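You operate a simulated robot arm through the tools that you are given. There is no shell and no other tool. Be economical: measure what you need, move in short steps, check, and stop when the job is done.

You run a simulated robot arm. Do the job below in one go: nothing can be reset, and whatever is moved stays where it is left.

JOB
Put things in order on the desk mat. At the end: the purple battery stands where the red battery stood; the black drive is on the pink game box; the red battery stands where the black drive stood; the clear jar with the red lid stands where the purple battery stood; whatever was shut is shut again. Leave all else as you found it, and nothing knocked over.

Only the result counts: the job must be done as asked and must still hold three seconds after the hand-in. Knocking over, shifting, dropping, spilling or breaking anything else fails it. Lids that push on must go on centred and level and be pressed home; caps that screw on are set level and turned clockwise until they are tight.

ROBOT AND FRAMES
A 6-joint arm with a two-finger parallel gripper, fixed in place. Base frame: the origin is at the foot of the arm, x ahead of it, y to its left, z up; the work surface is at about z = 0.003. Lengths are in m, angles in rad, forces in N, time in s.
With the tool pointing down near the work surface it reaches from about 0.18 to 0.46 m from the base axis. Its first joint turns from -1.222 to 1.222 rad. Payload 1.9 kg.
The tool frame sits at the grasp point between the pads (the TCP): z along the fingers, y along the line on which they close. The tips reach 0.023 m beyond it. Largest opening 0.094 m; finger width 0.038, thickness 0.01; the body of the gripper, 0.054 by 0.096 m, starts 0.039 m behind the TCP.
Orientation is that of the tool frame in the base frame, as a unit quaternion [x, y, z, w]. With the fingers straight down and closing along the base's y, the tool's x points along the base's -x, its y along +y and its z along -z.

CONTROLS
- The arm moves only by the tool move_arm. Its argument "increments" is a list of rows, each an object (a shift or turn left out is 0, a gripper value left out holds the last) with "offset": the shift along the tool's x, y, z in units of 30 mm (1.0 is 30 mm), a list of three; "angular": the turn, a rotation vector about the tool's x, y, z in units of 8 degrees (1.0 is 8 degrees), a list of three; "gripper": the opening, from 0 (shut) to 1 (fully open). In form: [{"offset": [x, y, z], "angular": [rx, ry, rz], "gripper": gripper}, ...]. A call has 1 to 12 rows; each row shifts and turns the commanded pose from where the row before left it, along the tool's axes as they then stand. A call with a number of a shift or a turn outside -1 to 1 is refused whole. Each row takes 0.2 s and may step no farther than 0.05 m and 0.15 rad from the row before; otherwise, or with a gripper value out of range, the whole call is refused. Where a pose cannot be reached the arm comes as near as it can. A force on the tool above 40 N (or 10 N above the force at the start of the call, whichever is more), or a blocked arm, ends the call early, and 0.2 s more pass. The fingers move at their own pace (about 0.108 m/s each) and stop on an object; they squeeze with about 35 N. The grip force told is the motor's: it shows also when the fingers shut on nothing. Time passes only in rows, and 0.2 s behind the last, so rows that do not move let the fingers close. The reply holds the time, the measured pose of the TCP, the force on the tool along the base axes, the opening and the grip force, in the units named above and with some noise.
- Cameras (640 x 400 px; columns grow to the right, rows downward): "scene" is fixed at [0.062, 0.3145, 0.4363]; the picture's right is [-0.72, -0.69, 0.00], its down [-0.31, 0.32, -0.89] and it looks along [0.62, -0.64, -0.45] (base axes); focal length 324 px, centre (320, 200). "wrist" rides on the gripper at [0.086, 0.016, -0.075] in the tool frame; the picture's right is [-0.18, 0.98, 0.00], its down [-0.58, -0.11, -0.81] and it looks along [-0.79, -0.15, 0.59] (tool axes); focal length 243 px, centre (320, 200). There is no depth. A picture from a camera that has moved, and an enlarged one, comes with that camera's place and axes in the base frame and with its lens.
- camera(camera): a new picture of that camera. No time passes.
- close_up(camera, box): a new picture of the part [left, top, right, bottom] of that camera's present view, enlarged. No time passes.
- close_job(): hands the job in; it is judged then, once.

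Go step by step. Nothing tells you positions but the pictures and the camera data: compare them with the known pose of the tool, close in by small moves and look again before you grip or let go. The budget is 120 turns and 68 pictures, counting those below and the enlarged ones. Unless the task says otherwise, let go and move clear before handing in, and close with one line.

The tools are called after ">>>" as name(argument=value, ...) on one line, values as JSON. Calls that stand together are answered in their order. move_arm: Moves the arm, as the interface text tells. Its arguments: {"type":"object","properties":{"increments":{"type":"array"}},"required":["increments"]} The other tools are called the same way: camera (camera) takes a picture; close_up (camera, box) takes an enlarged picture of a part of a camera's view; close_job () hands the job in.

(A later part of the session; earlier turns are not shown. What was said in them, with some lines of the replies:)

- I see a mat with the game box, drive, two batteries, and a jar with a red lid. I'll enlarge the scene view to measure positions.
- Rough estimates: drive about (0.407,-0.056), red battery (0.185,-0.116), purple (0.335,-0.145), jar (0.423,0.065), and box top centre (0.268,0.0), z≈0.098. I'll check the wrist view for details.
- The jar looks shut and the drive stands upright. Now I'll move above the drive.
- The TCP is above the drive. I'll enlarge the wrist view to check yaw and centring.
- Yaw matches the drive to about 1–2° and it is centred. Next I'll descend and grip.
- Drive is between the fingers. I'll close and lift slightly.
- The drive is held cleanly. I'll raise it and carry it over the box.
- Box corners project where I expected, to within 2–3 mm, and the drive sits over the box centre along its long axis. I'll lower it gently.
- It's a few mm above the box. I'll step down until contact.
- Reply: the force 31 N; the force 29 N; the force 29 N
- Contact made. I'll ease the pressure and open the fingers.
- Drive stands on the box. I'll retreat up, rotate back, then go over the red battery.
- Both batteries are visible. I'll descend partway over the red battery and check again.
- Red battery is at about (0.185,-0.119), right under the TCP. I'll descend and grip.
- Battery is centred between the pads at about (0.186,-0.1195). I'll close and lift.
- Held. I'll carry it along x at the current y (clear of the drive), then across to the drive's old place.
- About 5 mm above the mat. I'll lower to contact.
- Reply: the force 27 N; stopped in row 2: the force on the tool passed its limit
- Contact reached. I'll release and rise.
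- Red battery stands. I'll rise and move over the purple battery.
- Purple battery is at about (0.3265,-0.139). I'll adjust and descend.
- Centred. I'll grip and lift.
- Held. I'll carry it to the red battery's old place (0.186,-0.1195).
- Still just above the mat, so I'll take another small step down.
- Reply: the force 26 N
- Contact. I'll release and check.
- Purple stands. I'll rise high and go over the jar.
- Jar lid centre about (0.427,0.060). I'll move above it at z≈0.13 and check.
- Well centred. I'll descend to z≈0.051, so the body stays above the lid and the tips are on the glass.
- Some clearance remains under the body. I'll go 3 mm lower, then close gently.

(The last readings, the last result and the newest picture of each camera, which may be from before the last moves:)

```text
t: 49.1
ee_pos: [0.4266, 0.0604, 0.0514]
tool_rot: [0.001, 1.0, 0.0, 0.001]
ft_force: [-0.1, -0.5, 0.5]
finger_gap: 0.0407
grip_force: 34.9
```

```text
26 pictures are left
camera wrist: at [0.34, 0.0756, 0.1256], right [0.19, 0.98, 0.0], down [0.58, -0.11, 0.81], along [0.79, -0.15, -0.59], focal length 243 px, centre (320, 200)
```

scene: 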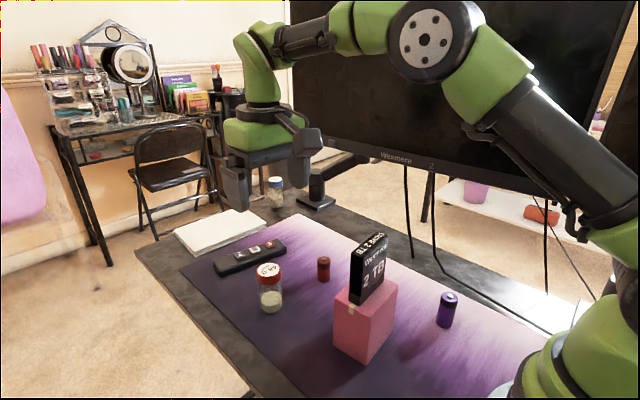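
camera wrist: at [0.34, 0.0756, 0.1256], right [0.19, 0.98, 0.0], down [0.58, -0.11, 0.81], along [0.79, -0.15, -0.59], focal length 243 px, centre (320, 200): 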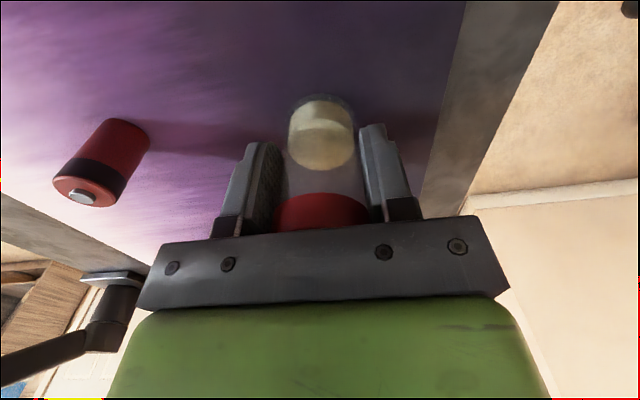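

Gripped at 41 mm. I'll lift slightly and check that lid and glass rise together.

>>> move_arm(increments=[{"offset": [0, 0, -0.3]}, {"offset": [0, 0, -0.3]}, {}])

>>> camera(camera="wrist")

>>> close_up(camera="scene", box=[220, 210, 340, 320])

```text
t: 49.9
ee_pos: [0.4262, 0.0609, 0.0707]
tool_rot: [0.0, 1.0, 0.0, -0.001]
ft_force: [0.4, 0.2, -1.4]
finger_gap: 0.041
grip_force: 35.1
```

```text
25 pictures are left
camera wrist: at [0.3399, 0.0755, 0.1441], right [0.19, 0.98, 0.0], down [0.58, -0.11, 0.81], along [0.79, -0.15, -0.59], focal length 243 px, centre (320, 200)
```

wrist: 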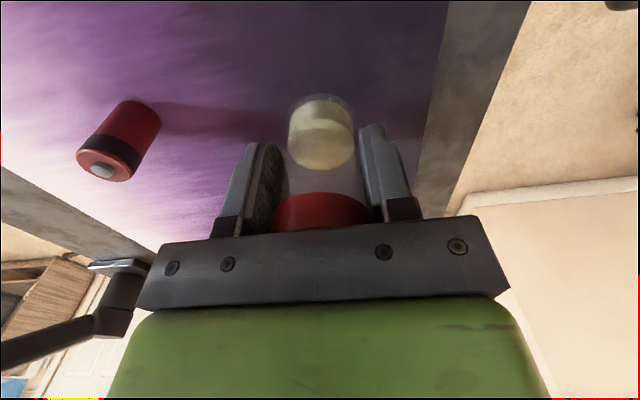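

```text
3.64 times, centred on (280, 265) of scene
camera zoom: at [0.062, 0.3145, 0.4363], right [-0.72, -0.69, 0.0], down [-0.31, 0.32, -0.89], along [0.62, -0.64, -0.45], focal length 1179 px, centre (466, -36)
```

zoom: 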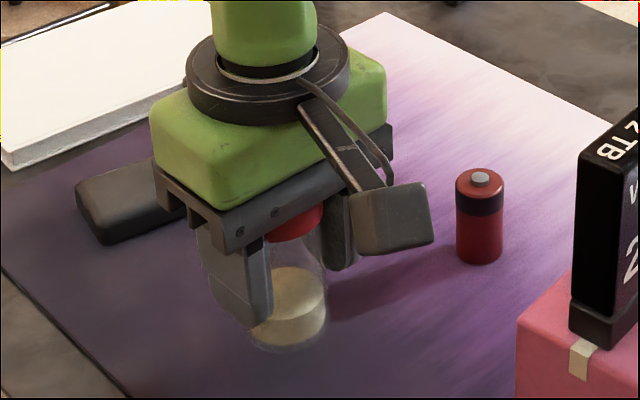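

Jar and lid rise as one. I'll raise it and go around to the purple battery's old place (0.326,-0.140).

>>> move_arm(increments=[{"offset": [0, 0, -0.9]}, {"offset": [0, 0, -0.9]}, {"offset": [0, 0, -0.9]}, {"offset": [0, -0.84, 0]}, {"offset": [0, -0.84, 0]}, {"offset": [0, -0.84, 0]}, {"offset": [0, -0.84, 0]}, {"offset": [0, -0.84, 0]}, {"offset": [0, -0.84, 0]}, {"offset": [0, -0.84, 0]}, {"offset": [0, -0.82, 0]}, {}])

>>> move_arm(increments=[{"offset": [0.835, 0, 0]}, {"offset": [0.835, 0, 0]}, {"offset": [0.835, 0, 0]}, {"offset": [0.835, 0, 0]}, {}, {"offset": [0, 0, 0.8]}, {"offset": [0, 0, 0.8]}, {"offset": [0, 0, 0.8]}, {}])

>>> camera(camera="wrist")

>>> camera(camera="scene")

```text
t: 52.5
ee_pos: [0.427, -0.1424, 0.1517]
tool_rot: [0.0, 1.0, 0.0, -0.001]
ft_force: [0.9, 0.4, -0.8]
finger_gap: 0.0408
grip_force: 34.7
```

```text
t: 54.5
ee_pos: [0.3274, -0.14, 0.0777]
tool_rot: [0.001, 1.0, 0.0, 0.0]
ft_force: [-0.1, -0.8, -0.3]
finger_gap: 0.0406
grip_force: 34.5
```

```text
23 pictures are left
camera wrist: at [0.2401, -0.125, 0.1522], right [0.19, 0.98, 0.0], down [0.58, -0.11, 0.81], along [0.79, -0.15, -0.59], focal length 243 px, centre (320, 200)
```

wrist: 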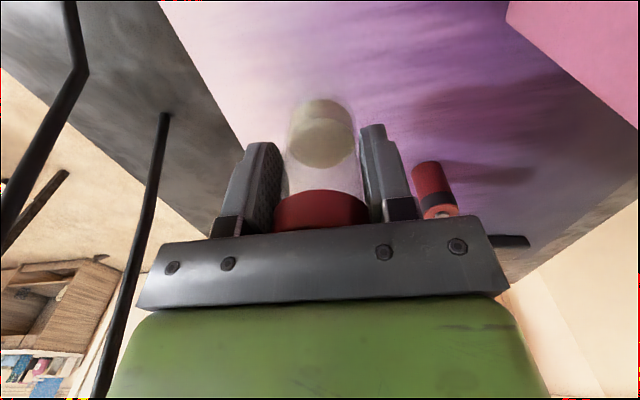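

```text
22 pictures are left
```

scene: 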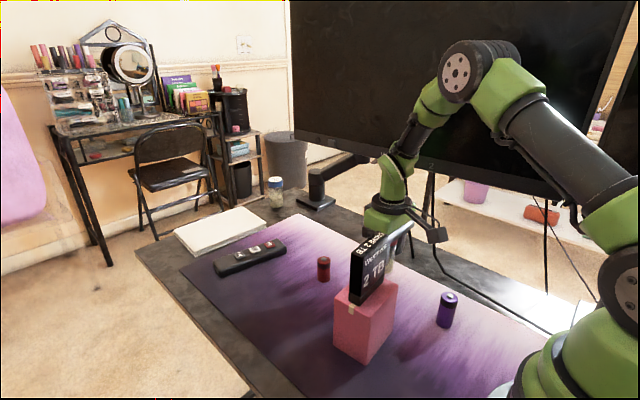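

On target. I'll lower it to just above the mat, then to contact.

>>> move_arm(increments=[{"offset": [0, 0, 0.4]}, {"offset": [0, 0, 0.3]}, {}])

>>> move_arm(increments=[{"offset": [0, 0, 0.05]}, {"offset": [0, 0, 0.05]}, {}])

```text
t: 55.3
ee_pos: [0.3263, -0.1404, 0.0585]
tool_rot: [0.001, 1.0, 0.0, -0.001]
ft_force: [-0.1, -0.1, -1.2]
finger_gap: 0.0405
grip_force: 35.0
```

```text
t: 56.1
ee_pos: [0.3268, -0.1403, 0.0556]
tool_rot: [0.001, 1.0, 0.0, -0.001]
ft_force: [-0.2, 0.4, -0.8]
finger_gap: 0.0407
grip_force: 35.1
```

>>> move_arm(increments=[{"offset": [0, 0, 0.05]}, {"offset": [0, 0, 0.03]}, {}])

>>> move_arm(increments=[{"offset": [0, 0, 0.03]}, {}])

```text
t: 56.9
ee_pos: [0.3269, -0.1398, 0.0536]
tool_rot: [0.001, 1.0, -0.001, 0.001]
ft_force: [-4.2, -0.1, 15.1]
finger_gap: 0.0404
grip_force: 34.6
```

```text
t: 57.5
ee_pos: [0.3276, -0.1405, 0.0516]
tool_rot: [0.001, 1.0, -0.001, 0.001]
ft_force: [2.3, 5.2, 17.0]
finger_gap: 0.0409
grip_force: 35.0
```

Contact made. I'll ease off, release and check.

>>> move_arm(increments=[{"offset": [0, 0, -0.02], "gripper": 0.55}, {}, {}, {}])

>>> camera(camera="wrist")

```text
t: 58.5
ee_pos: [0.3266, -0.14, 0.0518]
tool_rot: [0.0, 1.0, 0.0, 0.0]
ft_force: [-0.1, -0.1, -0.9]
finger_gap: 0.0517
grip_force: 0.1
```

```text
21 pictures are left
camera wrist: at [0.2396, -0.1253, 0.1258], right [0.19, 0.98, 0.0], down [0.58, -0.11, 0.81], along [0.79, -0.15, -0.59], focal length 243 px, centre (320, 200)
```

wrist: 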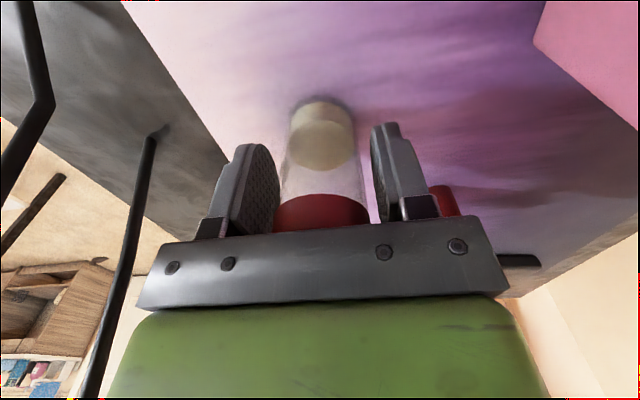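

Released. I'll rise straight up and look over the result.

>>> move_arm(increments=[{"gripper": 0.75}, {}, {"offset": [0, 0, -0.9]}, {"offset": [0, 0, -0.9]}, {"offset": [0, 0, -0.9]}, {"offset": [0, 0, -0.9]}, {"offset": [0, 0, -0.9]}, {"offset": [0, 0, -0.9]}, {"offset": [0, 0, -0.9]}, {}])

>>> camera(camera="wrist")

>>> close_up(camera="scene", box=[300, 220, 480, 370])

>>> camera(camera="scene")

```text
t: 60.7
ee_pos: [0.3284, -0.1414, 0.2416]
tool_rot: [0.002, 1.0, 0.0, -0.001]
ft_force: [-0.1, -0.4, -0.2]
finger_gap: 0.0706
grip_force: 0.1
```

```text
20 pictures are left
camera wrist: at [0.2405, -0.1256, 0.3152], right [0.19, 0.98, 0.0], down [0.58, -0.11, 0.81], along [0.79, -0.15, -0.59], focal length 243 px, centre (320, 200)
```

wrist: 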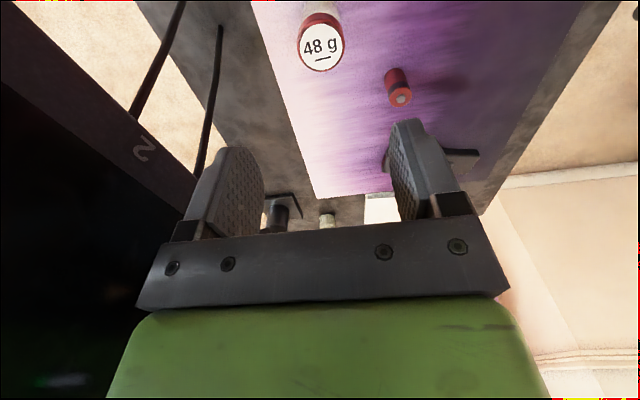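

```text
2.67 times, centred on (390, 295) of scene
camera zoom: at [0.062, 0.3145, 0.4363], right [-0.72, -0.69, 0.0], down [-0.31, 0.32, -0.89], along [0.62, -0.64, -0.45], focal length 864 px, centre (133, -53)
```

zoom: 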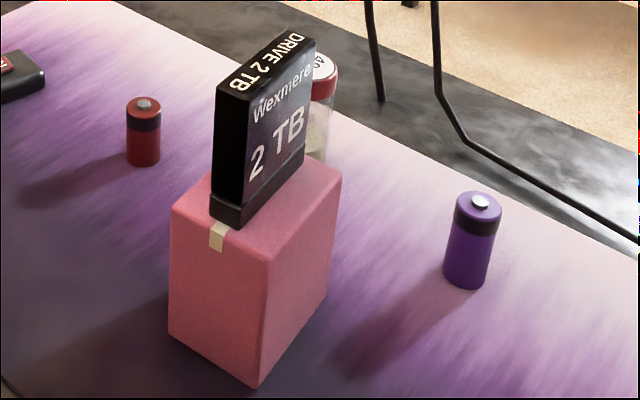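

```text
18 pictures are left
```

scene: 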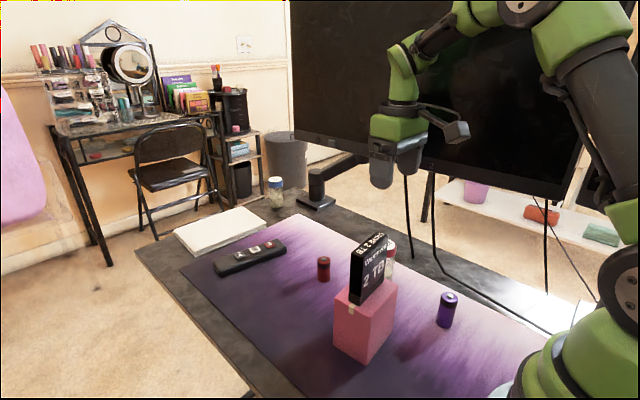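

All four items stand where asked: jar shut, box unmoved, gripper clear, so I'm handing in.

>>> close_job()

```text
The job is handed in.
```

The job is done and handed in: the drive is on the pink game box, and the red battery, purple battery and jar (lid still on) stand in their new places. The final pictures show nothing knocked over and the box unmoved.
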